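You operate a simulated robot arm through the tools that you are given. There is no shell and no other tool.

You are at the controls of a simulated robot arm. One attempt, no reset.

## Task
Count both trays on the belt past the sensor at High speed.
Fine: zero the counter, lower the end gate and set the dial before the start; stop the belt when both trays wait at the gate; the counter comes to 02 pcs. Leave the other trays where they are.
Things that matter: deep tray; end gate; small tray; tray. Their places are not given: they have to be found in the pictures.

It is judged by the outcome, as a careful person would: the job done as asked, and still so three seconds after it is handed in. It fails if anything else is knocked over, pushed out of place, dropped, spilled or broken.

## Robot
A 6-joint arm with a two-finger gripper, fixed in place. Base frame: the origin is on the floor under the middle of its stand, x ahead of it, y to its left, z up. Units: mm, rad, N and s.
With the tool pointing down near the work surface it reaches from about 120 to 920 mm from the base axis. Its first joint turns from -2.897 to 2.897 rad. Payload 3.43 kg.
The tool frame sits at the grasp point between the pads (the TCP): z along the fingers, y along the line on which they close. The tips reach 20 mm beyond it. The gripper opens to 190 mm; its body begins 248 mm behind the TCP.
Orientation is told as [roll, pitch, yaw] about the base's x, y, z axes, in that order, counted from this pose: with the fingers straight down and closing along the base's y, the tool's x points along the base's -x, its y along +y and its z along -z.

## Interface
- The arm moves only by the tool arm_command. Its argument "deltas" is a list of rows, each a list of 7 numbers: the shift along the tool's x, y, z in mm, then the turn, a rotation vector about the tool's x, y, z in rad, then the gripper command, from -1 (fully open) to 1 (shut), values between in proportion. In form: [[tx, ty, tz, ax, ay, az, grip], ...]. A call has 1 to 20 rows; each row shifts and turns the commanded pose from where the row before left it, along the tool's axes as they then stand. A row lasts 0.2 s, in which the tool goes at most 50 mm and 0.15 rad; a call with a longer step from one row to the next is refused whole, and so is a gripper value outside its range. Where a pose cannot be reached the arm comes as near as it can. A force on the tool above 90 N (or 10 N above the force at the start of the call, whichever is more), or a blocked arm, ends the call early, and 0.2 s more pass. The fingers move at their own pace (about 153 mm/s each) and stop on an object; they squeeze with about 45 N. The grip force told is the motor's: it shows also when the fingers shut on nothing. Time passes only in rows, and 0.2 s behind the last, so rows that do not move let the fingers close. The reply holds the time, the measured pose of the TCP, the force on the tool along the base axes, the opening and the grip force, in the units named above and with some noise, with the torque about the TCP (base axes, N m) and any sound that the robot's microphone picked up.
- Cameras (640 x 400 px; columns grow to the right, rows downward): "scene" is fixed at [216.4, 505.2, 1640.2]; the picture's right is [-0.81, -0.59, 0.00], its down [-0.38, 0.52, -0.76] and it looks along [0.45, -0.62, -0.64] (base axes); focal length 272 px, centre (320, 200). "wrist" rides on the gripper at [70, -8, -288] in the tool frame; the picture's right is [0.12, 0.99, 0.00], its down [-0.96, 0.12, -0.25] and it looks along [-0.25, 0.03, 0.97] (tool axes); focal length 261 px, centre (320, 200).
- camera(camera): a new picture of that camera. No time passes.
- lift_body(by): moves the trunk up (or, below 0, down) by that many mm; the arm rides with it, the base frame stays. It gives what a move gives, with no picture.
- pixel_to_xyz(camera, pixels): there is no depth. For up to 12 entries [column, row, z] of the newest picture of that camera ("zoom" is the newest enlarged one), the place [x, y] in the base frame at which the ray of that pixel passes the height z, good to about 2 mm, but the place of the scene camera against the robot may be out by one fixed shift of up to 12 mm in any direction. No time passes.
- close_up(camera, box): a new picture of the part [left, top, right, bottom] of that camera's present view, enlarged. No time passes.
- finish_job(): hands the job in; it is judged then, once.

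Open the gripper and draw the arm clear of the work before you hand the job in, unless the task says otherwise.

The tools are called as a command line: name --pt "numbers of a row" for each row, then --argument value for the rest, lists and objects as JSON in quotes. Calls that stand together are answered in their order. arm_command: Moves the arm, as the interface text tells. Its arguments: {"type":"object","properties":{"deltas":{"type":"array","items":{"type":"array","items":{"type":"number"}}}},"required":["deltas"]} The other tools are called the same way: lift_body (by) moves the trunk up or down; camera (camera) takes a picture; pixel_to_xyz (camera, pixels) gives the place at which the rays of pixels pass given heights; close_up (camera, box) takes an enlarged picture of a part of a camera's view; finish_job () hands the job in.

At the start:

```text
t: 0.0
tcp_pos: [487.2, -462.3, 1373.1]
orientation: [0.0, 0.0, 0.001]
contact_force: [-0.8, 0.3, 0.4]
moment: [-0.02, 0.01, -0.01]
opening: 189.8
finger_force: 0.1
trunk travel left (down, up): [-375.0, 65.0]
```

scene: 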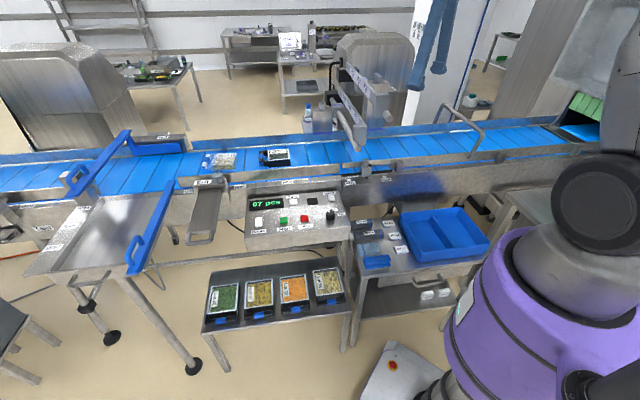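
wrist: 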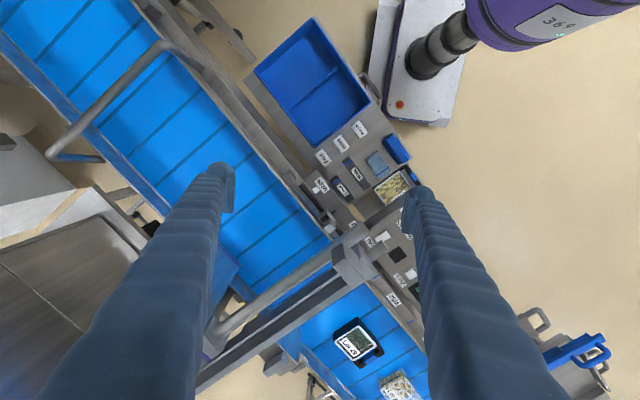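

I start by looking closely at the control panel (around 295,215) and the belt in the scene picture.

close_up --camera "scene" --box '[230, 180, 360, 260]'

close_up --camera "scene" --box '[170, 120, 330, 220]'

close_up --camera "scene" --box '[0, 120, 220, 260]'

close_up --camera "scene" --box '[330, 190, 500, 300]'

```text
4.92 times, centred on (295, 220) of scene
```

zoom: 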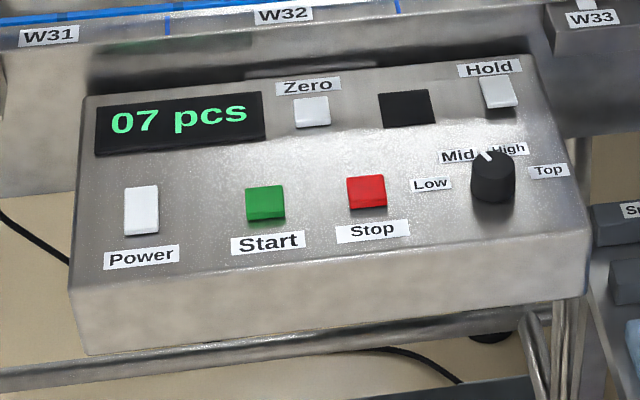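

```text
4.00 times, centred on (250, 170) of scene
```

zoom: 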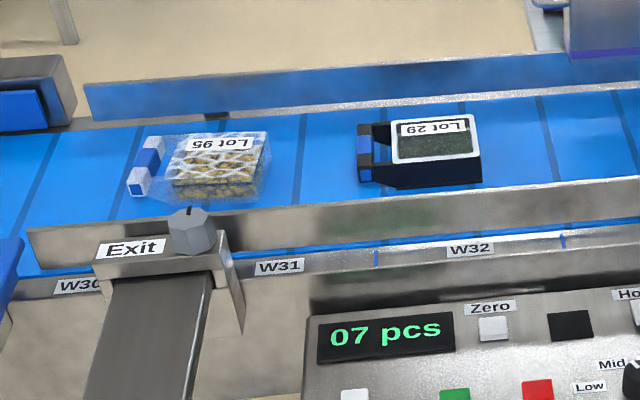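

```text
2.86 times, centred on (110, 190) of scene
```

zoom: 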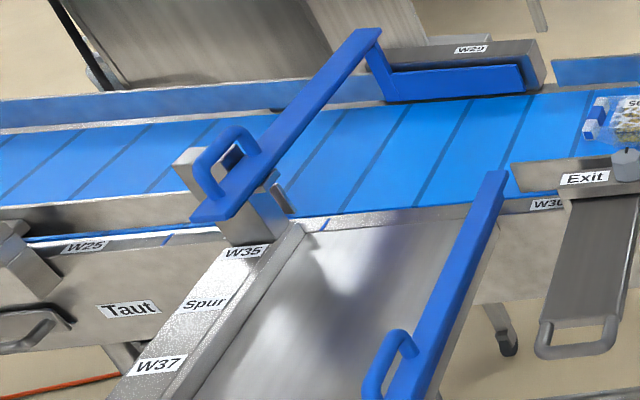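

```text
3.64 times, centred on (415, 245) of scene
```

zoom: 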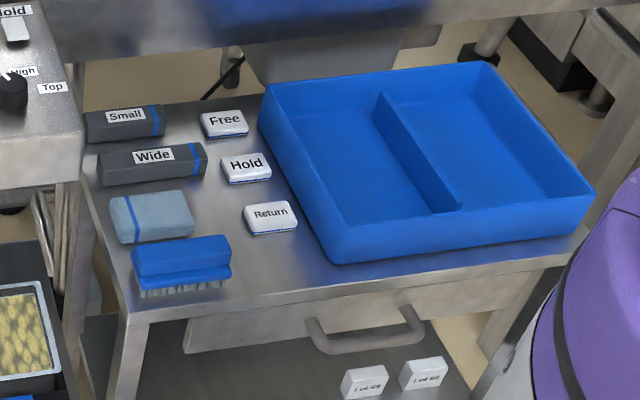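

The belt has several fixtures: a blue diverter bar (130,160), an 'Exit' piece (205,205), and an arch at (360,110). I zoom in on these to find the sensor and end gate.

close_up --camera "scene" --box '[300, 50, 440, 200]'

close_up --camera "scene" --box '[420, 80, 620, 205]'

close_up --camera "scene" --box '[0, 160, 130, 290]'

close_up --camera "scene" --box '[180, 240, 360, 350]'

close_up --camera "scene" --box '[290, 80, 390, 200]'

close_up --camera "wrist" --box '[280, 140, 460, 400]'

```text
2.67 times, centred on (370, 125) of scene
```

zoom: 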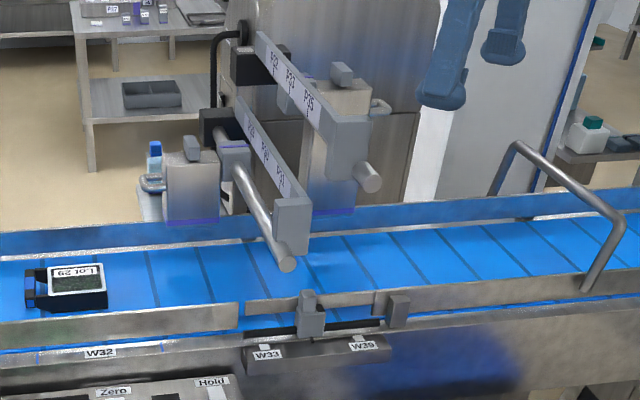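

```text
3.20 times, centred on (520, 142) of scene
```

zoom: 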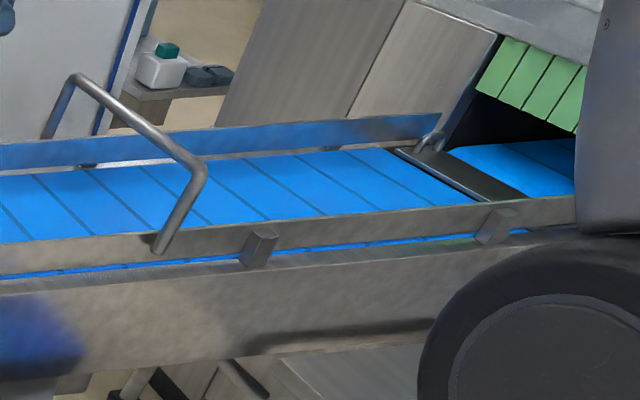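

```text
3.08 times, centred on (65, 225) of scene
```

zoom: 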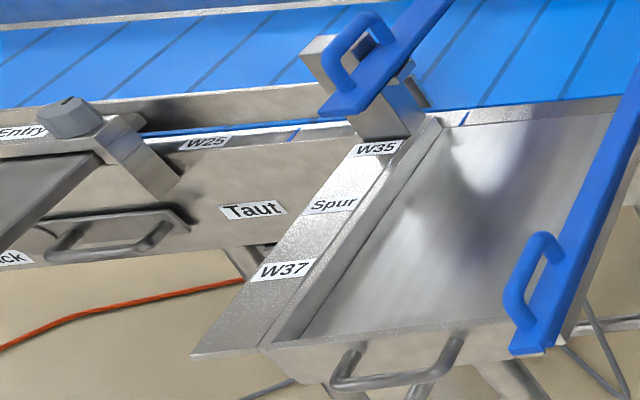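

```text
3.56 times, centred on (270, 295) of scene
```

zoom: 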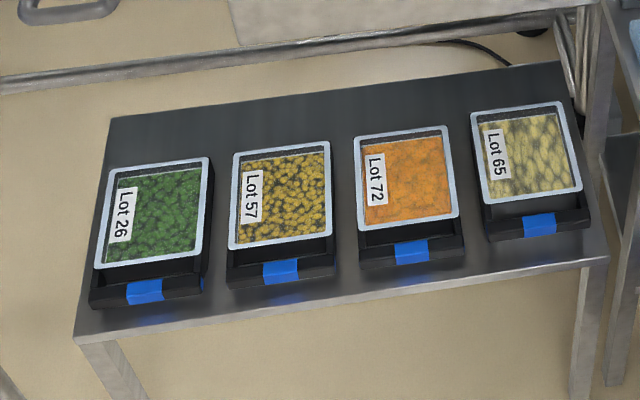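

```text
3.33 times, centred on (340, 140) of scene
```

zoom: 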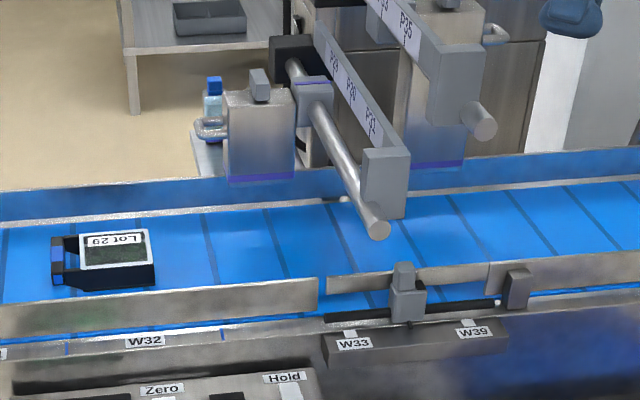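

```text
1.54 times, centred on (370, 270) of wrist
```

zoom: 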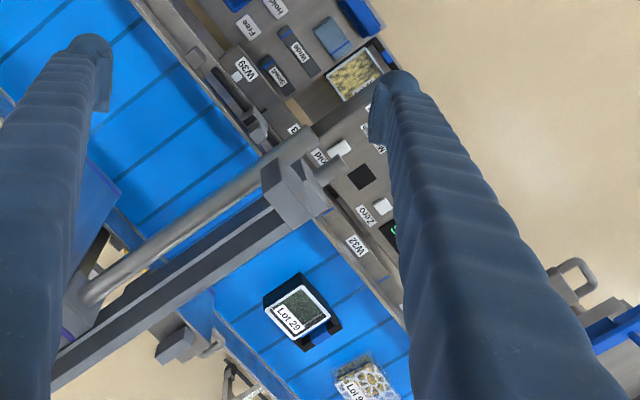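

I triangulate the heights using features seen by both cameras: label W39 at scene (387,179) and wrist (321,185), label W32, and the Lot 29 tray.

pixel_to_xyz --camera "scene" --pixels '[[387, 179, 700], [387, 179, 800], [387, 179, 900], [287, 182, 700], [287, 182, 800], [287, 182, 900], [277, 152, 800], [277, 152, 900]]'

pixel_to_xyz --camera "wrist" --pixels '[[321, 185, 700], [321, 185, 800], [321, 185, 900], [393, 299, 700], [393, 299, 800], [393, 299, 900], [355, 342, 800], [355, 342, 900]]'

```text
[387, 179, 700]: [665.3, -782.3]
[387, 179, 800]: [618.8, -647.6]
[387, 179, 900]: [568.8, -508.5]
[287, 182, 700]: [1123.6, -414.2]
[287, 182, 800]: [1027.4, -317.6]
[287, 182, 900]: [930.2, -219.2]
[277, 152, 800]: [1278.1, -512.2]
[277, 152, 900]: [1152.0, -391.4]
```

```text
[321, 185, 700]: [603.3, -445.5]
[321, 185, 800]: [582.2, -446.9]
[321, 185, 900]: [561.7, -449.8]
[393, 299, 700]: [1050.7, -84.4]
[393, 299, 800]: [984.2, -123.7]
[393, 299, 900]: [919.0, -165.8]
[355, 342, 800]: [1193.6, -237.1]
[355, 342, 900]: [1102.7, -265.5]
```

The labels are at z≈940 mm. I triangulate the overhead printer arm's end block (scene 360,134 / wrist 357,263), the bent tube (scene 442,107 / wrist 165,45) and the dark crossbar (scene 555,140).

pixel_to_xyz --camera "scene" --pixels '[[360, 134, 1000], [360, 134, 1100], [360, 134, 1200], [481, 134, 1000], [481, 134, 1100], [481, 134, 1200], [558, 142, 950], [544, 126, 950], [580, 140, 950], [330, 214, 950], [267, 203, 950], [468, 158, 1000]]'

pixel_to_xyz --camera "wrist" --pixels '[[357, 263, 1000], [357, 263, 1100], [357, 263, 1200], [168, 48, 1000], [168, 48, 1100], [168, 48, 1200], [55, 155, 1000], [55, 155, 1100]]'

```text
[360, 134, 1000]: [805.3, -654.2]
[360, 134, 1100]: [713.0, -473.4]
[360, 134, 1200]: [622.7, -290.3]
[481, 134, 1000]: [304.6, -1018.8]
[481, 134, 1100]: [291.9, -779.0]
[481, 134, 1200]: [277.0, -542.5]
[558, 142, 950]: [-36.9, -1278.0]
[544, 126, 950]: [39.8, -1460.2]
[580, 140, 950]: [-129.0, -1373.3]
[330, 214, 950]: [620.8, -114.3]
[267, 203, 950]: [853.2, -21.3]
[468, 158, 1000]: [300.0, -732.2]
```

```text
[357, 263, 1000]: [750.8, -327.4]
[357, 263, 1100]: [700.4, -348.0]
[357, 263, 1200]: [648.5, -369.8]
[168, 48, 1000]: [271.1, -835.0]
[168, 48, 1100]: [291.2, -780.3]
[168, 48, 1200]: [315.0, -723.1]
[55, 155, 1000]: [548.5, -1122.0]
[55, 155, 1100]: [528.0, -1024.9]
```

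The tube corner at about (291,-780,1100) is in reach. The dark crossbar at about (-37,-1278) is out of reach. I move the wrist camera above the tube area to look closer.

arm_command --pt "34 -34 0 0 0 0 -1" --pt "34 -34 0 0 0 0 -1" --pt "34 -34 0 0 0 0 -1" --pt "34 -34 0 0 0 0 -1" --pt "34 -34 0 0 0 0 -1" --pt "34 -34 0 0 0 0 -1" --pt "34 -34 0 0 0 0 -1"

camera --camera "wrist"

camera --camera "scene"

```text
t: 1.6
tcp_pos: [247.0, -701.5, 1370.7]
orientation: [0.0, 0.0, 0.001]
contact_force: [-0.6, 0.1, -0.2]
moment: [0.09, -0.11, 0.0]
opening: 190.0
finger_force: 0.1
trunk travel left (down, up): [-375.0, 65.0]
```

```text
taken
```

wrist: 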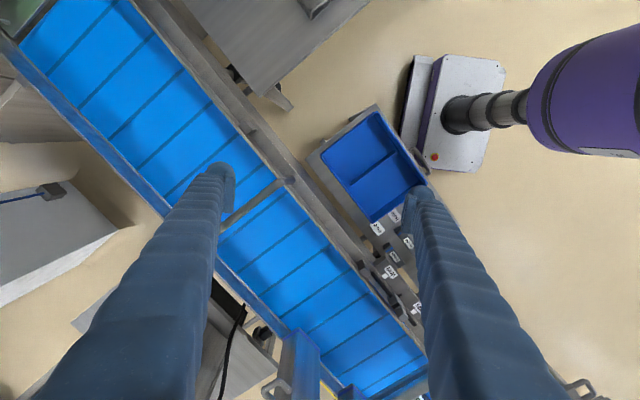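

```text
taken
```

scene: 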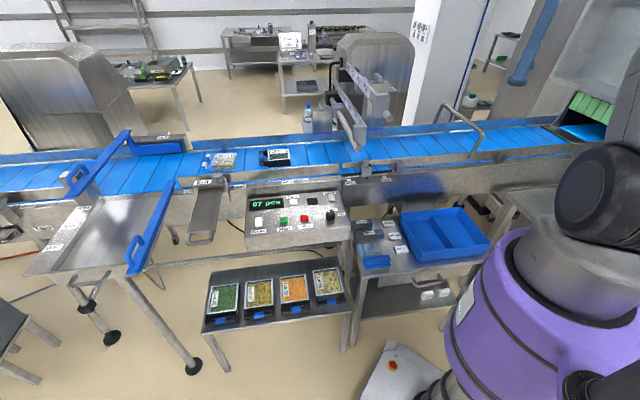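

The tube crosses the belt at wrist (220-290, 175-225). I zoom in there and on the W33/W39 zone.

close_up --camera "wrist" --box '[180, 120, 340, 280]'

close_up --camera "wrist" --box '[330, 200, 450, 320]'

close_up --camera "wrist" --box '[200, 260, 440, 400]'

close_up --camera "wrist" --box '[0, 0, 240, 150]'

close_up --camera "scene" --box '[330, 140, 410, 200]'

close_up --camera "scene" --box '[170, 160, 260, 250]'

```text
2.50 times, centred on (260, 200) of wrist
```

zoom: 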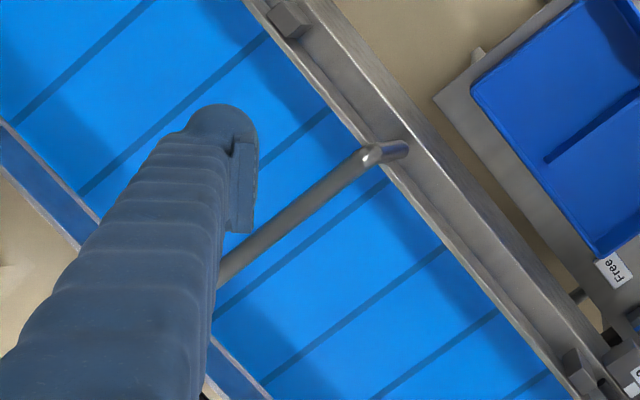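

```text
3.33 times, centred on (390, 260) of wrist
```

zoom: 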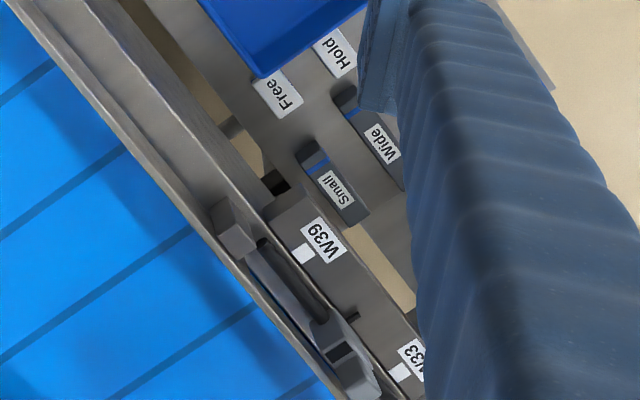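

```text
2.67 times, centred on (320, 330) of wrist
```

zoom: 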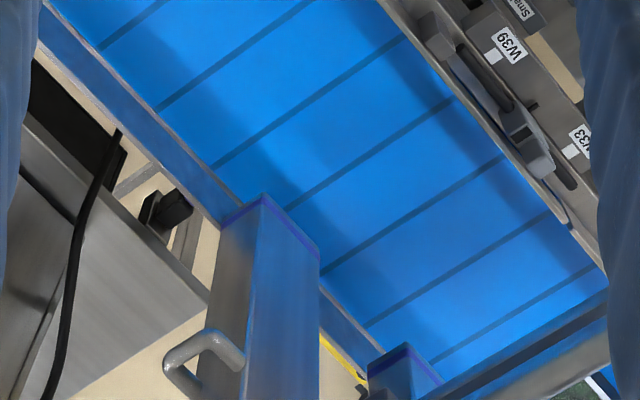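

```text
2.67 times, centred on (120, 75) of wrist
```

zoom: 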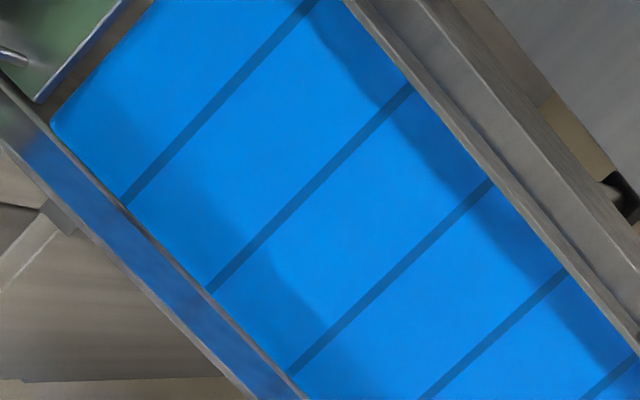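

```text
6.67 times, centred on (370, 170) of scene
```

zoom: 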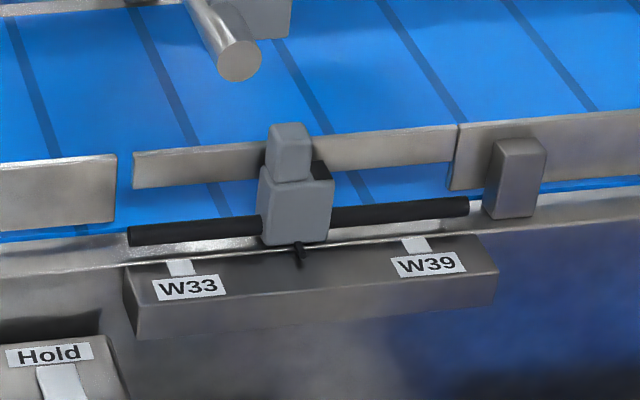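

```text
4.44 times, centred on (215, 205) of scene
```

zoom: 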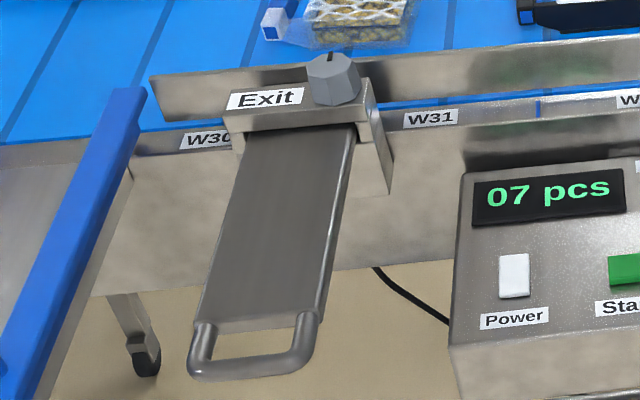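

I check where the Exit plate, its handle and the panel controls lie, to see what is reachable.

pixel_to_xyz --camera "scene" --pixels '[[199, 241, 700], [199, 241, 800], [199, 241, 950], [210, 178, 1000], [210, 178, 950], [75, 175, 1000], [130, 265, 900], [259, 221, 950], [284, 220, 950], [304, 218, 950], [331, 212, 980], [294, 201, 960]]'

pixel_to_xyz --camera "scene" --pixels '[[367, 160, 1000], [367, 160, 960], [465, 160, 1000], [435, 122, 1000], [442, 103, 1050], [442, 103, 1100], [485, 135, 1050], [485, 135, 1100], [221, 162, 970], [275, 157, 970], [420, 130, 950], [420, 160, 950]]'

```text
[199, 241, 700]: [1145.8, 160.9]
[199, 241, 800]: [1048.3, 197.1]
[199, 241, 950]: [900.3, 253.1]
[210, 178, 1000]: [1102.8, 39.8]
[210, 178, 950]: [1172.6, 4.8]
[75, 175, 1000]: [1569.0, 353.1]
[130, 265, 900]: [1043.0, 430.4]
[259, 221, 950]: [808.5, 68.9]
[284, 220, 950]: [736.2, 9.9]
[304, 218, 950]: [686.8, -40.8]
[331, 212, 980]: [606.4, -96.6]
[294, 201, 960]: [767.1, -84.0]
```

```text
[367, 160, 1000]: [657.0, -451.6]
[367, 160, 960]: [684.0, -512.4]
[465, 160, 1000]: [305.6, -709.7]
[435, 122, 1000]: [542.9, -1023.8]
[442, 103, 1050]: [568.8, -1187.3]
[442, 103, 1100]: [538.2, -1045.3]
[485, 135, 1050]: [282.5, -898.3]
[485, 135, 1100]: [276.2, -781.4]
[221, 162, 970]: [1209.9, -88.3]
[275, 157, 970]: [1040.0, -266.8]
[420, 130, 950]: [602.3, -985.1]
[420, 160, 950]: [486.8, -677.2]
```

The panel controls sit around (600-810, -100..70) and are reachable. The Exit handle is at the edge of reach, so I move the wrist camera toward (700, 0) to view the panel and the Exit plate.

arm_command --pt "-26.6 41.2 0 0 0 0 -1" --pt "-26.6 41.2 0 0 0 0 -1" --pt "-26.6 41.2 0 0 0 0 -1" --pt "-26.6 41.2 0 0 0 0 -1" --pt "-26.6 41.2 0 0 0 0 -1" --pt "-26.6 41.2 0 0 0 0 -1" --pt "-26.6 41.2 0 0 0 0 -1" --pt "-26.6 41.2 0 0 0 0 -1" --pt "-26.6 41.2 0 0 0 0 -1" --pt "-26.6 41.2 0 0 0 0 -1" --pt "-26.6 41.2 0 0 0 0 -1" --pt "-26.6 41.2 0 0 0 0 -1" --pt "-26.6 41.2 0 0 0 0 -1" --pt "-26.6 41.2 0 0 0 0 -1" --pt "-26.6 41.2 0 0 0 0 -1" --pt "-26.6 41.2 0 0 0 0 -1" --pt "-26.6 41.2 0 0 0 0 -1"

camera --camera "wrist"

camera --camera "scene"

```text
t: 5.2
tcp_pos: [702.7, 2.3, 1371.4]
orientation: [-0.001, 0.001, 0.0]
contact_force: [0.0, 0.1, -0.8]
moment: [-0.06, 0.09, 0.0]
opening: 190.1
finger_force: 0.0
trunk travel left (down, up): [-375.0, 65.0]
```

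```text
taken
```

wrist: 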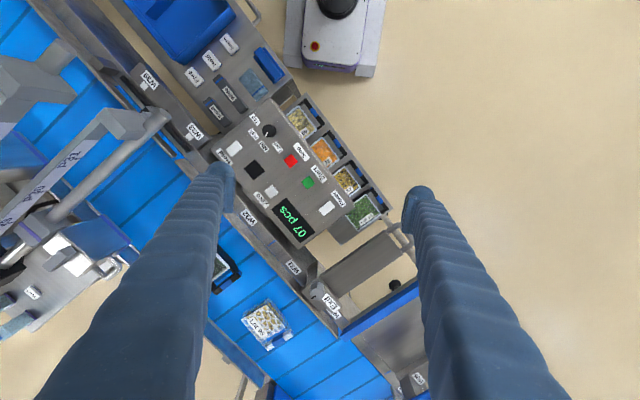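

```text
taken
```

scene: 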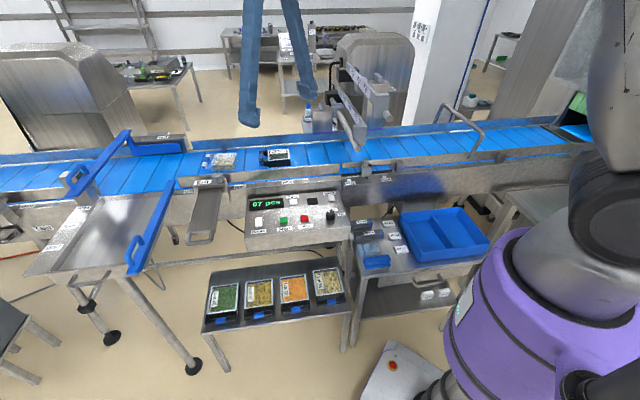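

The wrist view now shows the panel (270,180), the Exit plate (360,260) and the printer station (50,220). I zoom in on each.

close_up --camera "wrist" --box '[280, 200, 460, 330]'

close_up --camera "wrist" --box '[200, 90, 360, 250]'

close_up --camera "wrist" --box '[0, 60, 240, 320]'

close_up --camera "wrist" --box '[200, 220, 360, 400]'

close_up --camera "wrist" --box '[90, 40, 230, 160]'

```text
3.08 times, centred on (370, 265) of wrist
```

zoom: 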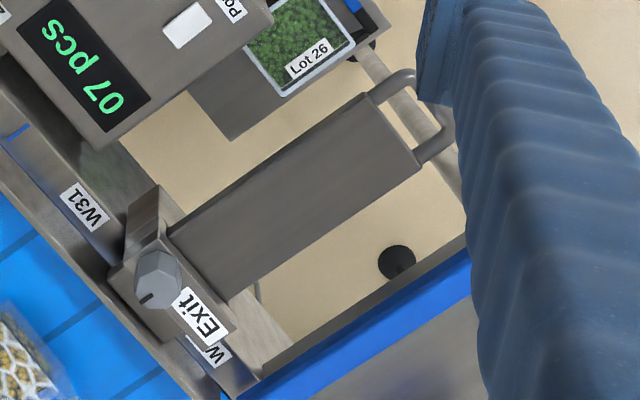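

```text
2.50 times, centred on (280, 170) of wrist
```

zoom: 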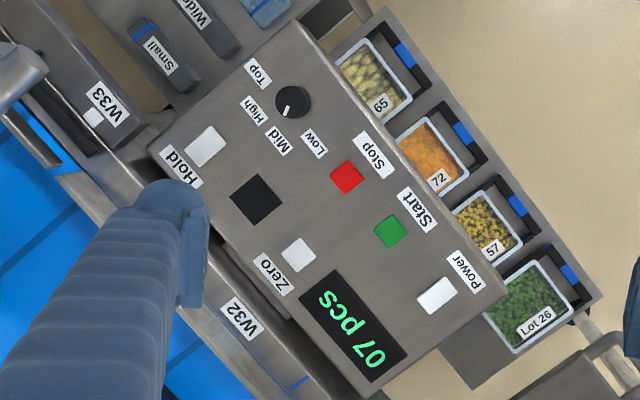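

```text
1.54 times, centred on (120, 190) of wrist
```

zoom: 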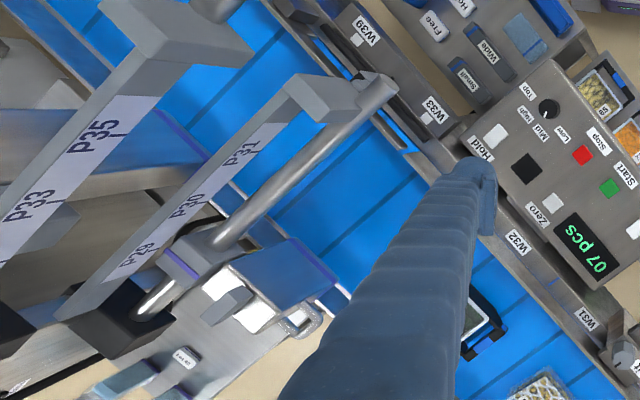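

```text
2.22 times, centred on (280, 310) of wrist
```

zoom: 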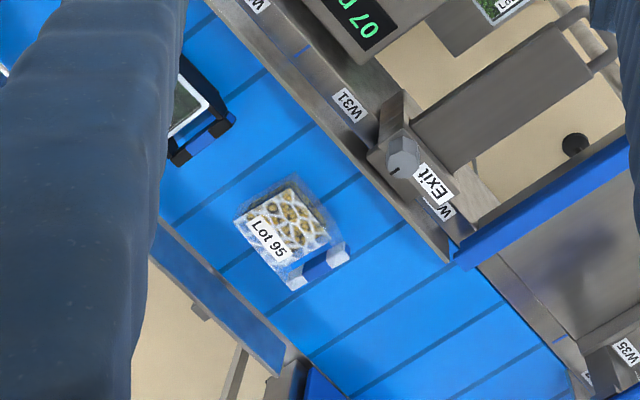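

```text
3.33 times, centred on (160, 100) of wrist
```

zoom: 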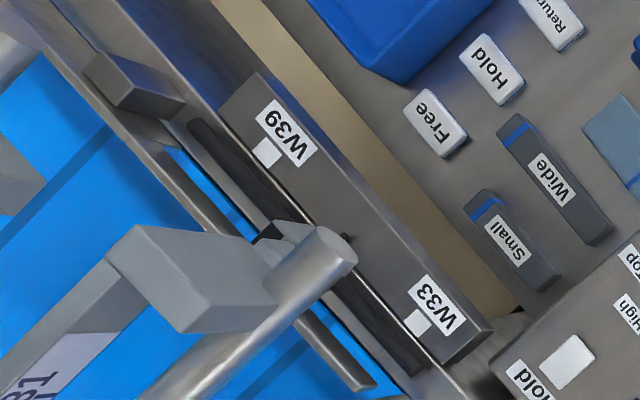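

I triangulate the panel controls in both cameras: Zero at wrist (271,192) / scene (293.4,201.9), Start at wrist (308,182) / scene (283.8,220.6), Stop at wrist (291,161) / scene (304.6,218.4), and the dial at wrist (269,131) / scene (330.2,214.9).

pixel_to_xyz --camera "wrist" --pixels '[[271.2, 191.6, 950], [271.2, 191.6, 900], [308.4, 182.4, 950], [308.4, 182.4, 900], [290.8, 160.8, 950], [290.8, 160.8, 900], [269.2, 130.8, 950], [269.2, 130.8, 900], [234, 148.8, 950], [407.3, 239, 950], [407.3, 239, 900], [407.3, 239, 850]]'

pixel_to_xyz --camera "scene" --pixels '[[293.4, 201.9, 950], [293.4, 201.9, 900], [283.8, 220.6, 950], [283.8, 220.6, 900], [304.6, 218.4, 950], [304.6, 218.4, 900], [330.2, 214.9, 950], [330.2, 214.9, 900], [331.2, 198.7, 950], [199, 241, 950], [199, 241, 900], [199, 241, 850]]'

```text
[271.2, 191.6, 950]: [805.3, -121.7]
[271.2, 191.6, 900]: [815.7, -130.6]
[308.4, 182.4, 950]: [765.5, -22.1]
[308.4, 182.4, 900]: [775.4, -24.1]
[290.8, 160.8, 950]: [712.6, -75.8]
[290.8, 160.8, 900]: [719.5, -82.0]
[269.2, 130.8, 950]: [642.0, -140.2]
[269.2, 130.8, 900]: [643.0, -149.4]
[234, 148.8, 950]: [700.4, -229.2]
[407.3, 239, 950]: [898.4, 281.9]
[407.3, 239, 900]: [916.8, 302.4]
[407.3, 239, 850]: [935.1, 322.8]
```

```text
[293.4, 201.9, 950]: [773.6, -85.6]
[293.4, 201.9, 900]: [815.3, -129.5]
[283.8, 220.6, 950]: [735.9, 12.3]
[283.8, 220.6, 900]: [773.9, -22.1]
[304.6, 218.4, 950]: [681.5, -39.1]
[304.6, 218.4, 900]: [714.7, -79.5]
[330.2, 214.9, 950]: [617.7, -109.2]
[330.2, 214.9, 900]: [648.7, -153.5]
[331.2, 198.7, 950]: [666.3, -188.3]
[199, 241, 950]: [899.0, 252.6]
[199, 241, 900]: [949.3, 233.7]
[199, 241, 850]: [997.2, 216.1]
```

The panel is nearly flat at z≈900: Zero (815,-130), Start (775,-24), Stop (717,-81), dial (645,-150). I lower toward the panel to read the dial's pointer and the knob geometry.

arm_command --pt "25 -25 35 0 0 0 -1" --pt "25 -25 35 0 0 0 -1" --pt "25 -25 35 0 0 0 -1" --pt "25 -25 35 0 0 0 -1" --pt "25 -25 35 0 0 0 -1" --pt "0 -15 45 0 0 0 -1"

camera --camera "wrist"

camera --camera "scene"

```text
t: 6.6
tcp_pos: [578.0, -139.6, 1150.7]
orientation: [0.0, 0.002, 0.0]
contact_force: [0.0, -1.0, 0.5]
moment: [0.04, 0.16, -0.02]
opening: 190.1
finger_force: 0.0
trunk travel left (down, up): [-375.0, 65.0]
```

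```text
taken
```

wrist: 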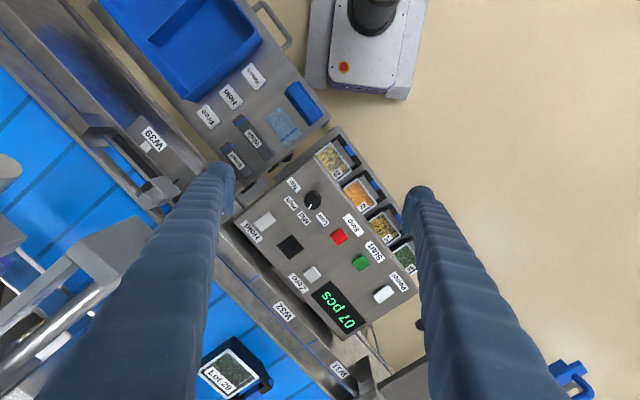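

```text
taken
```

scene: 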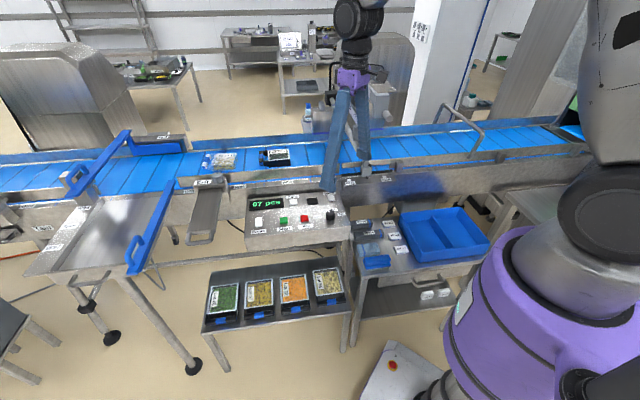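

The dial is now at wrist (313,200). I zoom in on it and on the buttons.

close_up --camera "wrist" --box '[275, 170, 355, 240]'

close_up --camera "wrist" --box '[230, 170, 430, 350]'

```text
5.71 times, centred on (315, 205) of wrist
```

zoom: 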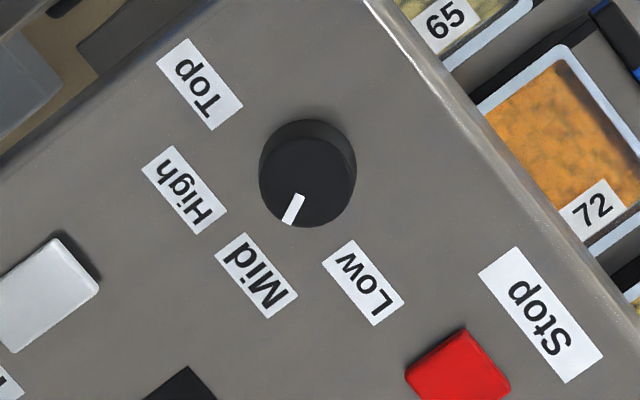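

```text
2.22 times, centred on (330, 260) of wrist
```

zoom: 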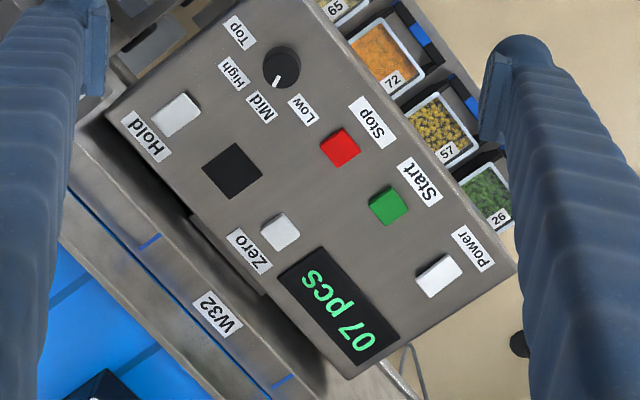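

The dial points to Mid now (tick at zoom (293,209), knob centre (308,180)), and High lies one step clockwise. I triangulate the panel height from this second wrist view.

pixel_to_xyz --camera "wrist" --pixels '[[312.4, 274.4, 950], [312.4, 274.4, 900], [361, 262.7, 950], [361, 262.7, 900], [339, 236.1, 950], [339, 236.1, 900], [312.9, 201.5, 950], [312.9, 201.5, 900], [312.9, 199.2, 900], [266, 221.3, 950], [266, 221.3, 900], [384, 294.2, 900]]'

close_up --camera "scene" --box '[310, 190, 350, 230]'

```text
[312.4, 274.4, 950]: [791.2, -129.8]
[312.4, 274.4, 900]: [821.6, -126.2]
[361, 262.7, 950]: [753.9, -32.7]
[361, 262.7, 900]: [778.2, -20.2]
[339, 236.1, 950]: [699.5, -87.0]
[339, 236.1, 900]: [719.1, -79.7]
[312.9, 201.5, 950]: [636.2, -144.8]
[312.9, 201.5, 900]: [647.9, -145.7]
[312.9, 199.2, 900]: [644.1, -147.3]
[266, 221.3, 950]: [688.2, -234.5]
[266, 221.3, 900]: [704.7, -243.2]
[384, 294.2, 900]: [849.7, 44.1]
```

```text
10.00 times, centred on (330, 210) of scene
```

zoom: 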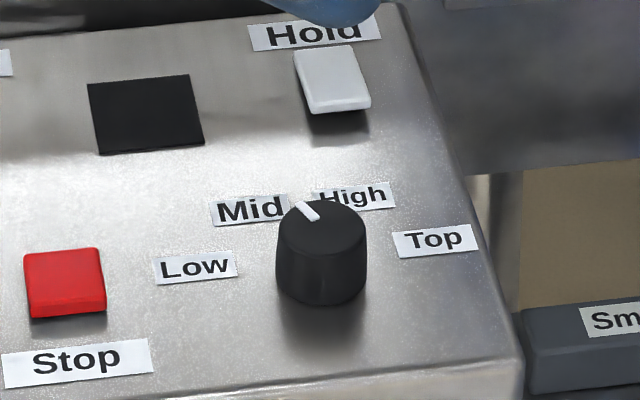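

Knob centre is about (643,-146), top z≈920, height ≈29 mm, diameter ≈35 mm. I half close the gripper to about 80 mm and descend above the knob to z=960.

arm_command --pt "-13 -1.3 38 0 0 0 0.16" --pt "-13 -1.3 38 0 0 0 0.16" --pt "-13 -1.3 38 0 0 0 0.16" --pt "-13 -1.3 38 0 0 0 0.16" --pt "-13 -1.3 38 0 0 0 0.16" --pt "0 0 0 0 0 0 0.16"

camera --camera "wrist"

close_up --camera "scene" --box '[290, 170, 370, 230]'

```text
t: 8.0
tcp_pos: [641.1, -145.5, 962.8]
orientation: [0.0, 0.0, 0.0]
contact_force: [0.6, 0.2, 0.8]
moment: [0.01, -0.07, -0.01]
opening: 79.9
finger_force: 0.0
trunk travel left (down, up): [-375.0, 65.0]
```

```text
taken
```

wrist: 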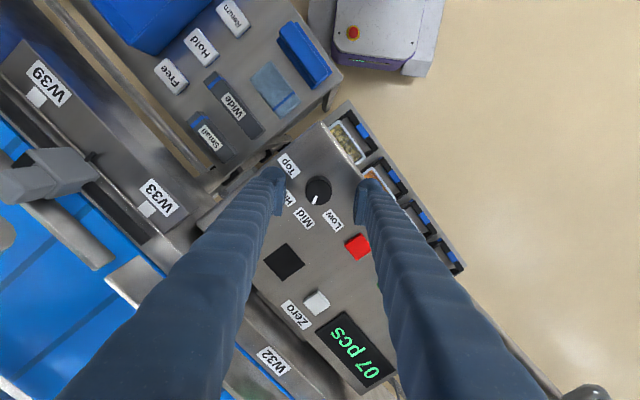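

```text
6.67 times, centred on (330, 200) of scene
```

zoom: 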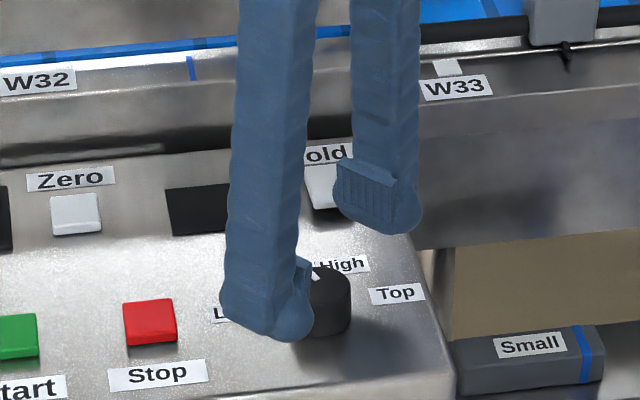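

The knob at wrist (318,190) is within 2 mm of the tool axis. I descend 40 mm to TCP z≈922 with small steps and check from the scene camera.

arm_command --pt "-1 -1 15 0 0 0 0.16" --pt "-1 -1 10 0 0 0 0.16" --pt "0 0 10 0 0 0 0.16" --pt "0 0 6 0 0 0 0.16"

close_up --camera "scene" --box '[300, 185, 360, 230]'

close_up --camera "wrist" --box '[260, 140, 380, 240]'

```text
t: 9.0
tcp_pos: [643.7, -148.0, 923.5]
orientation: [0.001, -0.003, 0.0]
contact_force: [-0.4, 2.9, 21.9]
moment: [0.18, 0.06, -0.03]
opening: 79.6
finger_force: 0.1
trunk travel left (down, up): [-375.0, 65.0]
```

```text
8.89 times, centred on (330, 208) of scene
```

zoom: 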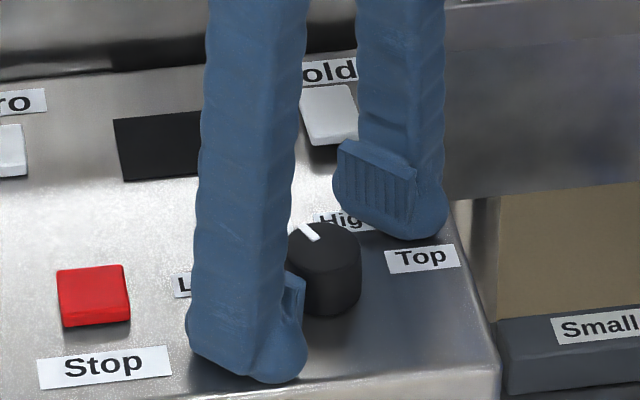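

```text
4.00 times, centred on (320, 190) of wrist
```

zoom: 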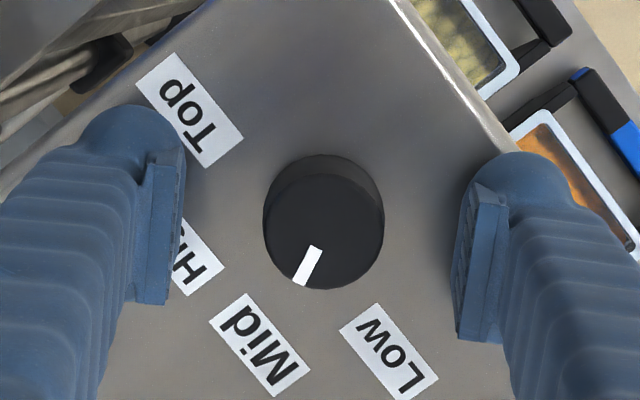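

The tips touched the panel lightly (Fz 22 N at TCP z=923.5), so the panel surface is at about z=904. The knob is centred between the pads, so I lift 3 mm and close on it.

arm_command --pt "0 0 -4 0 0 0 0.16" --pt "0 0 0 0 0 0 0.7" --pt "0 0 0 0 0 0 1" --pt "0 0 0 0 0 0 1"

close_up --camera "wrist" --box '[260, 140, 380, 240]'

```text
t: 10.0
tcp_pos: [641.8, -146.9, 926.5]
orientation: [0.0, 0.004, 0.002]
contact_force: [-5.8, 10.3, -8.3]
moment: [0.12, 0.02, -0.05]
opening: 33.4
finger_force: 44.9
trunk travel left (down, up): [-375.0, 65.0]
```

```text
4.00 times, centred on (320, 190) of wrist
```

zoom: 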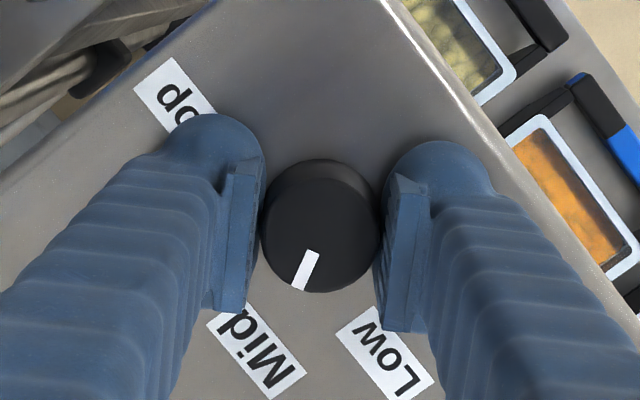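

The knob is gripped (33 mm, 45 N). I turn it clockwise (tool +z) about 0.9 rad, from Mid toward High.

arm_command --pt "0 0 0 0 0 0.1125 1" --pt "0 0 0 0 0 0.1125 1" --pt "0 0 0 0 0 0.1125 1" --pt "0 0 0 0 0 0.1125 1" --pt "0 0 0 0 0 0.1125 1" --pt "0 0 0 0 0 0.1125 1" --pt "0 0 0 0 0 0.1125 1" --pt "0 0 0 0 0 0.1125 1" --pt "0 0 0 0 0 0 1"

close_up --camera "wrist" --box '[260, 140, 380, 240]'

close_up --camera "scene" --box '[300, 185, 360, 230]'

```text
t: 12.0
tcp_pos: [643.4, -146.7, 925.4]
orientation: [-0.002, 0.001, -0.902]
contact_force: [-17.6, 14.2, -18.4]
moment: [0.23, 0.0, -0.03]
opening: 32.7
finger_force: 45.3
trunk travel left (down, up): [-375.0, 65.0]
```

```text
4.00 times, centred on (320, 190) of wrist
```

zoom: 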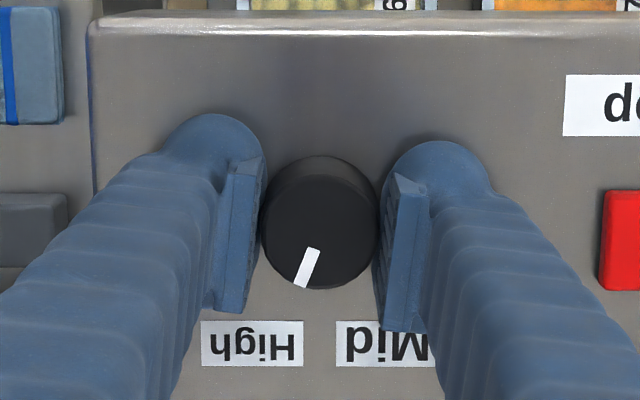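

```text
8.89 times, centred on (330, 208) of scene
```

zoom: 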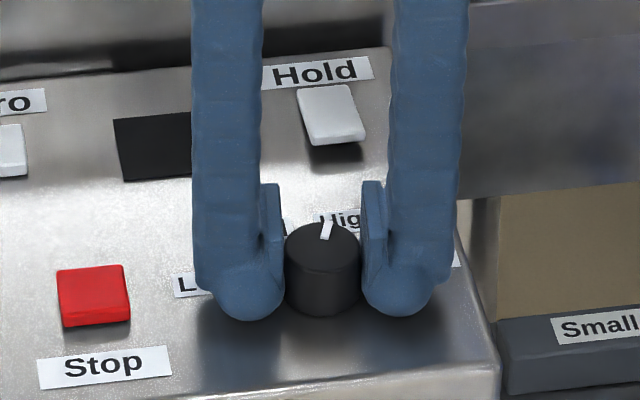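

The knob followed and its tick now sits toward High, matching how it sat toward Mid before. I release, lift and check the pointer.

arm_command --pt "0 0 0 0 0 0 0.3" --pt "0 0 0 0 0 0 0.16" --pt "0 0 -20 0 0 0 0.16" --pt "0 0 -40 0 0 0 0.16" --pt "0 0 -40 0 0 0 0.16"

camera --camera "wrist"

close_up --camera "scene" --box '[240, 185, 360, 255]'

close_up --camera "wrist" --box '[260, 140, 380, 240]'

```text
t: 13.2
tcp_pos: [642.2, -147.7, 1026.7]
orientation: [0.0, 0.0, -0.901]
contact_force: [0.4, 1.1, -0.6]
moment: [-0.01, -0.07, 0.01]
opening: 79.8
finger_force: 0.1
trunk travel left (down, up): [-375.0, 65.0]
```

```text
taken
```

wrist: 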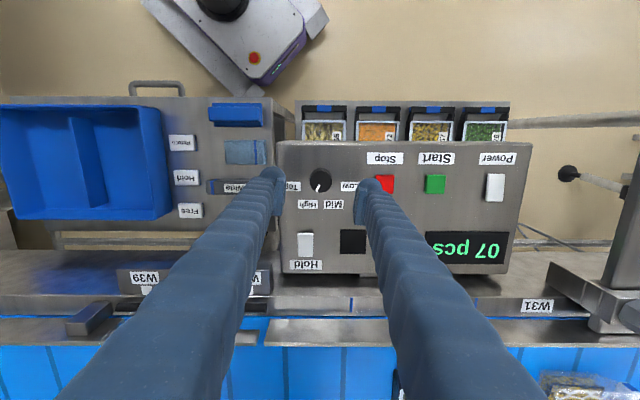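

```text
5.33 times, centred on (300, 220) of scene
```

zoom: 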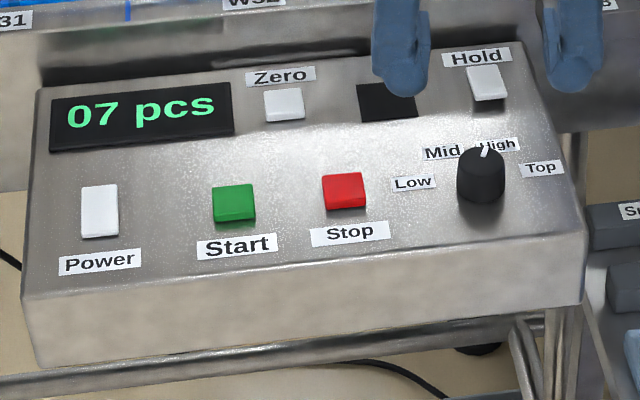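

```text
4.00 times, centred on (320, 190) of wrist
```

zoom: 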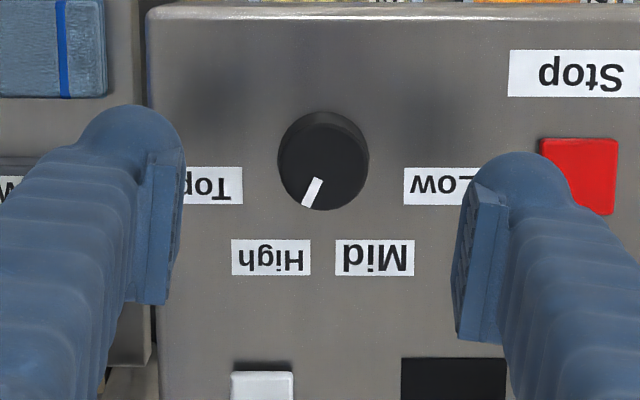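

The dial now reads High. Next I shut the gripper, align yaw to the panel (45°) and move above the Zero button at about (814,-128).

arm_command --pt "0 0 0 0 0 -0.116 1" --pt "-21.5 27.1 14.4 0 0 0 1" --pt "-21.5 27.1 14.4 0 0 0 1" --pt "-21.5 27.1 14.4 0 0 0 1" --pt "-21.5 27.1 14.4 0 0 0 1" --pt "-21.5 27.1 14.4 0 0 0 1"

camera --camera "wrist"

close_up --camera "scene" --box '[240, 170, 360, 250]'

```text
t: 14.6
tcp_pos: [815.4, -127.6, 954.0]
orientation: [-0.001, 0.001, -0.784]
contact_force: [1.0, -1.1, -0.5]
moment: [0.01, 0.08, 0.0]
opening: 0.0
finger_force: 34.8
trunk travel left (down, up): [-375.0, 65.0]
```

```text
taken
```

wrist: 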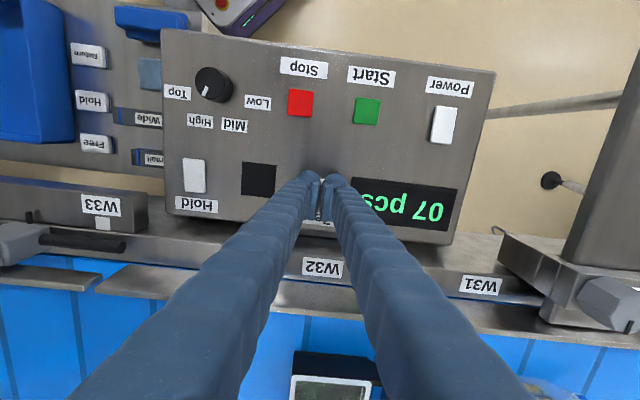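

```text
5.00 times, centred on (300, 210) of scene
```

zoom: 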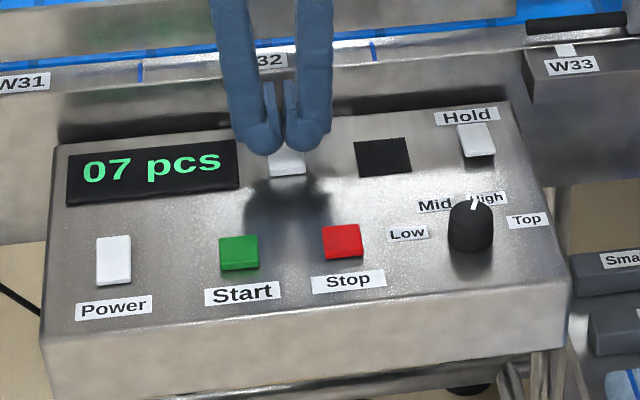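

The closed tips hover above the white Zero button (scene zoom (285,155)). I descend slowly toward contact.

arm_command --pt "0 0 8 0 0 0 1" --pt "0 0 6 0 0 0 1" --pt "0 0 3 0 0 0 1" --pt "0 0 3 0 0 0 1"

close_up --camera "scene" --box '[240, 170, 360, 250]'

```text
t: 15.6
tcp_pos: [815.1, -128.5, 935.7]
orientation: [0.0, -0.002, -0.783]
contact_force: [-0.3, -0.3, 0.6]
moment: [0.02, 0.02, -0.03]
opening: 0.1
finger_force: 34.0
trunk travel left (down, up): [-375.0, 65.0]
```

```text
5.00 times, centred on (300, 210) of scene
```

zoom: 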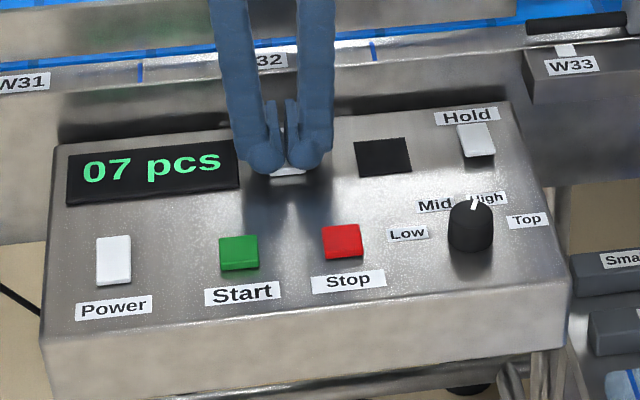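

No contact yet at TCP z=935.7, so I keep going down in 2 mm steps.

arm_command --pt "0 0 2 0 0 0 1" --pt "0 0 2 0 0 0 1" --pt "0 0 2 0 0 0 1"

close_up --camera "scene" --box '[240, 170, 360, 250]'

```text
t: 16.4
tcp_pos: [815.5, -128.4, 928.2]
orientation: [-0.001, -0.002, -0.782]
contact_force: [-0.1, 0.4, 6.3]
moment: [0.04, 0.0, 0.01]
opening: 5.9
finger_force: 34.1
trunk travel left (down, up): [-375.0, 65.0]
heard: click
```

```text
5.00 times, centred on (300, 210) of scene
```

zoom: 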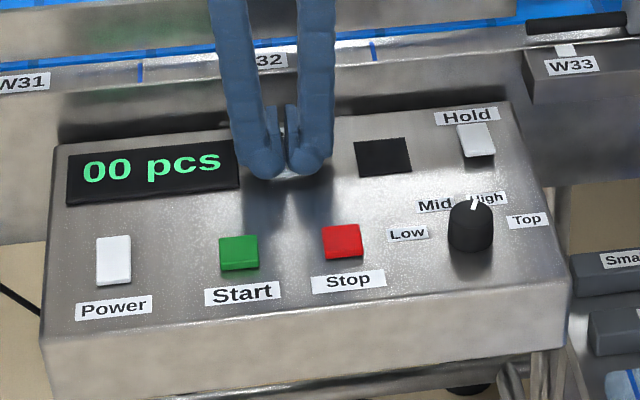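

A click was heard and the display shows 00 pcs. I lift off, rise to about z=1360 and then travel toward the tube gate.

arm_command --pt "0 0 -10 0 0 0 1" --pt "0 0 -44 0 0 0 1" --pt "0 0 -44 0 0 0 1" --pt "0 0 -44 0 0 0 1" --pt "0 0 -44 0 0 0 1" --pt "0 0 -44 0 0 0 1" --pt "0 -34 -35 0 0 0 1" --pt "0 -34 -35 0 0 0 1" --pt "0 -34 -35 0 0 0 1" --pt "0 -34 -35 0 0 0 1" --pt "0 -34 -35 0 0 0 1" --pt "0 -34 -25 0 0 0 1"

arm_command --pt "2.3 -48.9 0 0 0 0 1" --pt "2.3 -48.9 0 0 0 0 1" --pt "2.3 -48.9 0 0 0 0 1" --pt "2.3 -48.9 0 0 0 0 1" --pt "2.3 -48.9 0 0 0 0 1" --pt "2.3 -48.9 0 0 0 0 1" --pt "2.3 -48.9 0 0 0 0 1" --pt "2.3 -48.9 0 0 0 0 1" --pt "2.3 -48.9 0 0 0 0 1" --pt "2.3 -48.9 0 0 0 0 1" --pt "2.3 -48.9 0 0 0 0 1" --pt "2.3 -48.9 0 0 0 0 1" --pt "2.3 -48.9 0 0 0 0 1"

camera --camera "wrist"

close_up --camera "scene" --box '[240, 170, 360, 250]'

```text
t: 19.0
tcp_pos: [670.3, -272.6, 1359.3]
orientation: [0.001, 0.0, -0.784]
contact_force: [0.3, -0.2, 0.6]
moment: [0.07, -0.08, 0.01]
opening: 0.0
finger_force: 34.3
trunk travel left (down, up): [-375.0, 65.0]
```

```text
t: 21.8
tcp_pos: [198.7, -701.4, 1357.0]
orientation: [0.002, 0.0, -0.783]
contact_force: [-0.1, -1.1, 0.6]
moment: [0.07, -0.07, 0.02]
opening: 0.0
finger_force: 34.2
trunk travel left (down, up): [-375.0, 65.0]
```

```text
taken
```

wrist: 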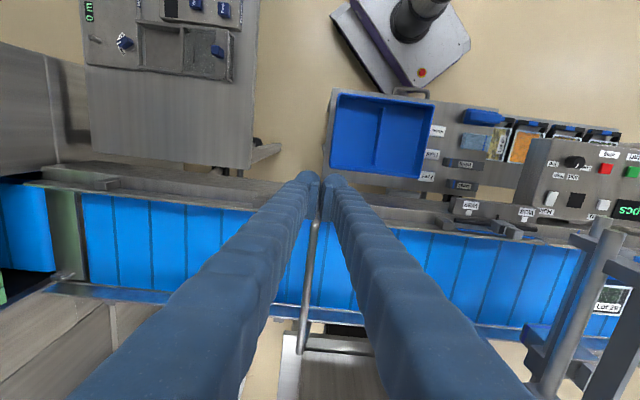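

```text
5.00 times, centred on (300, 210) of scene
```

zoom: 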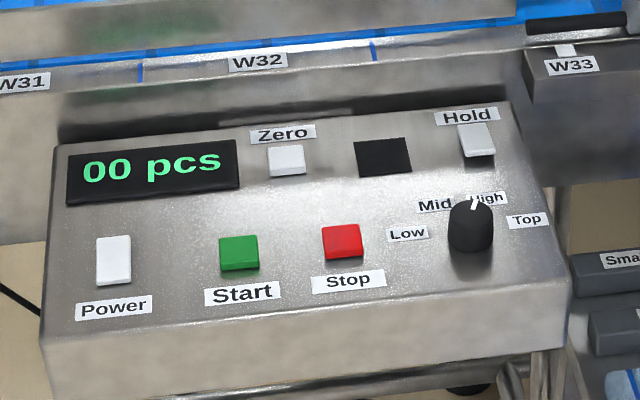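

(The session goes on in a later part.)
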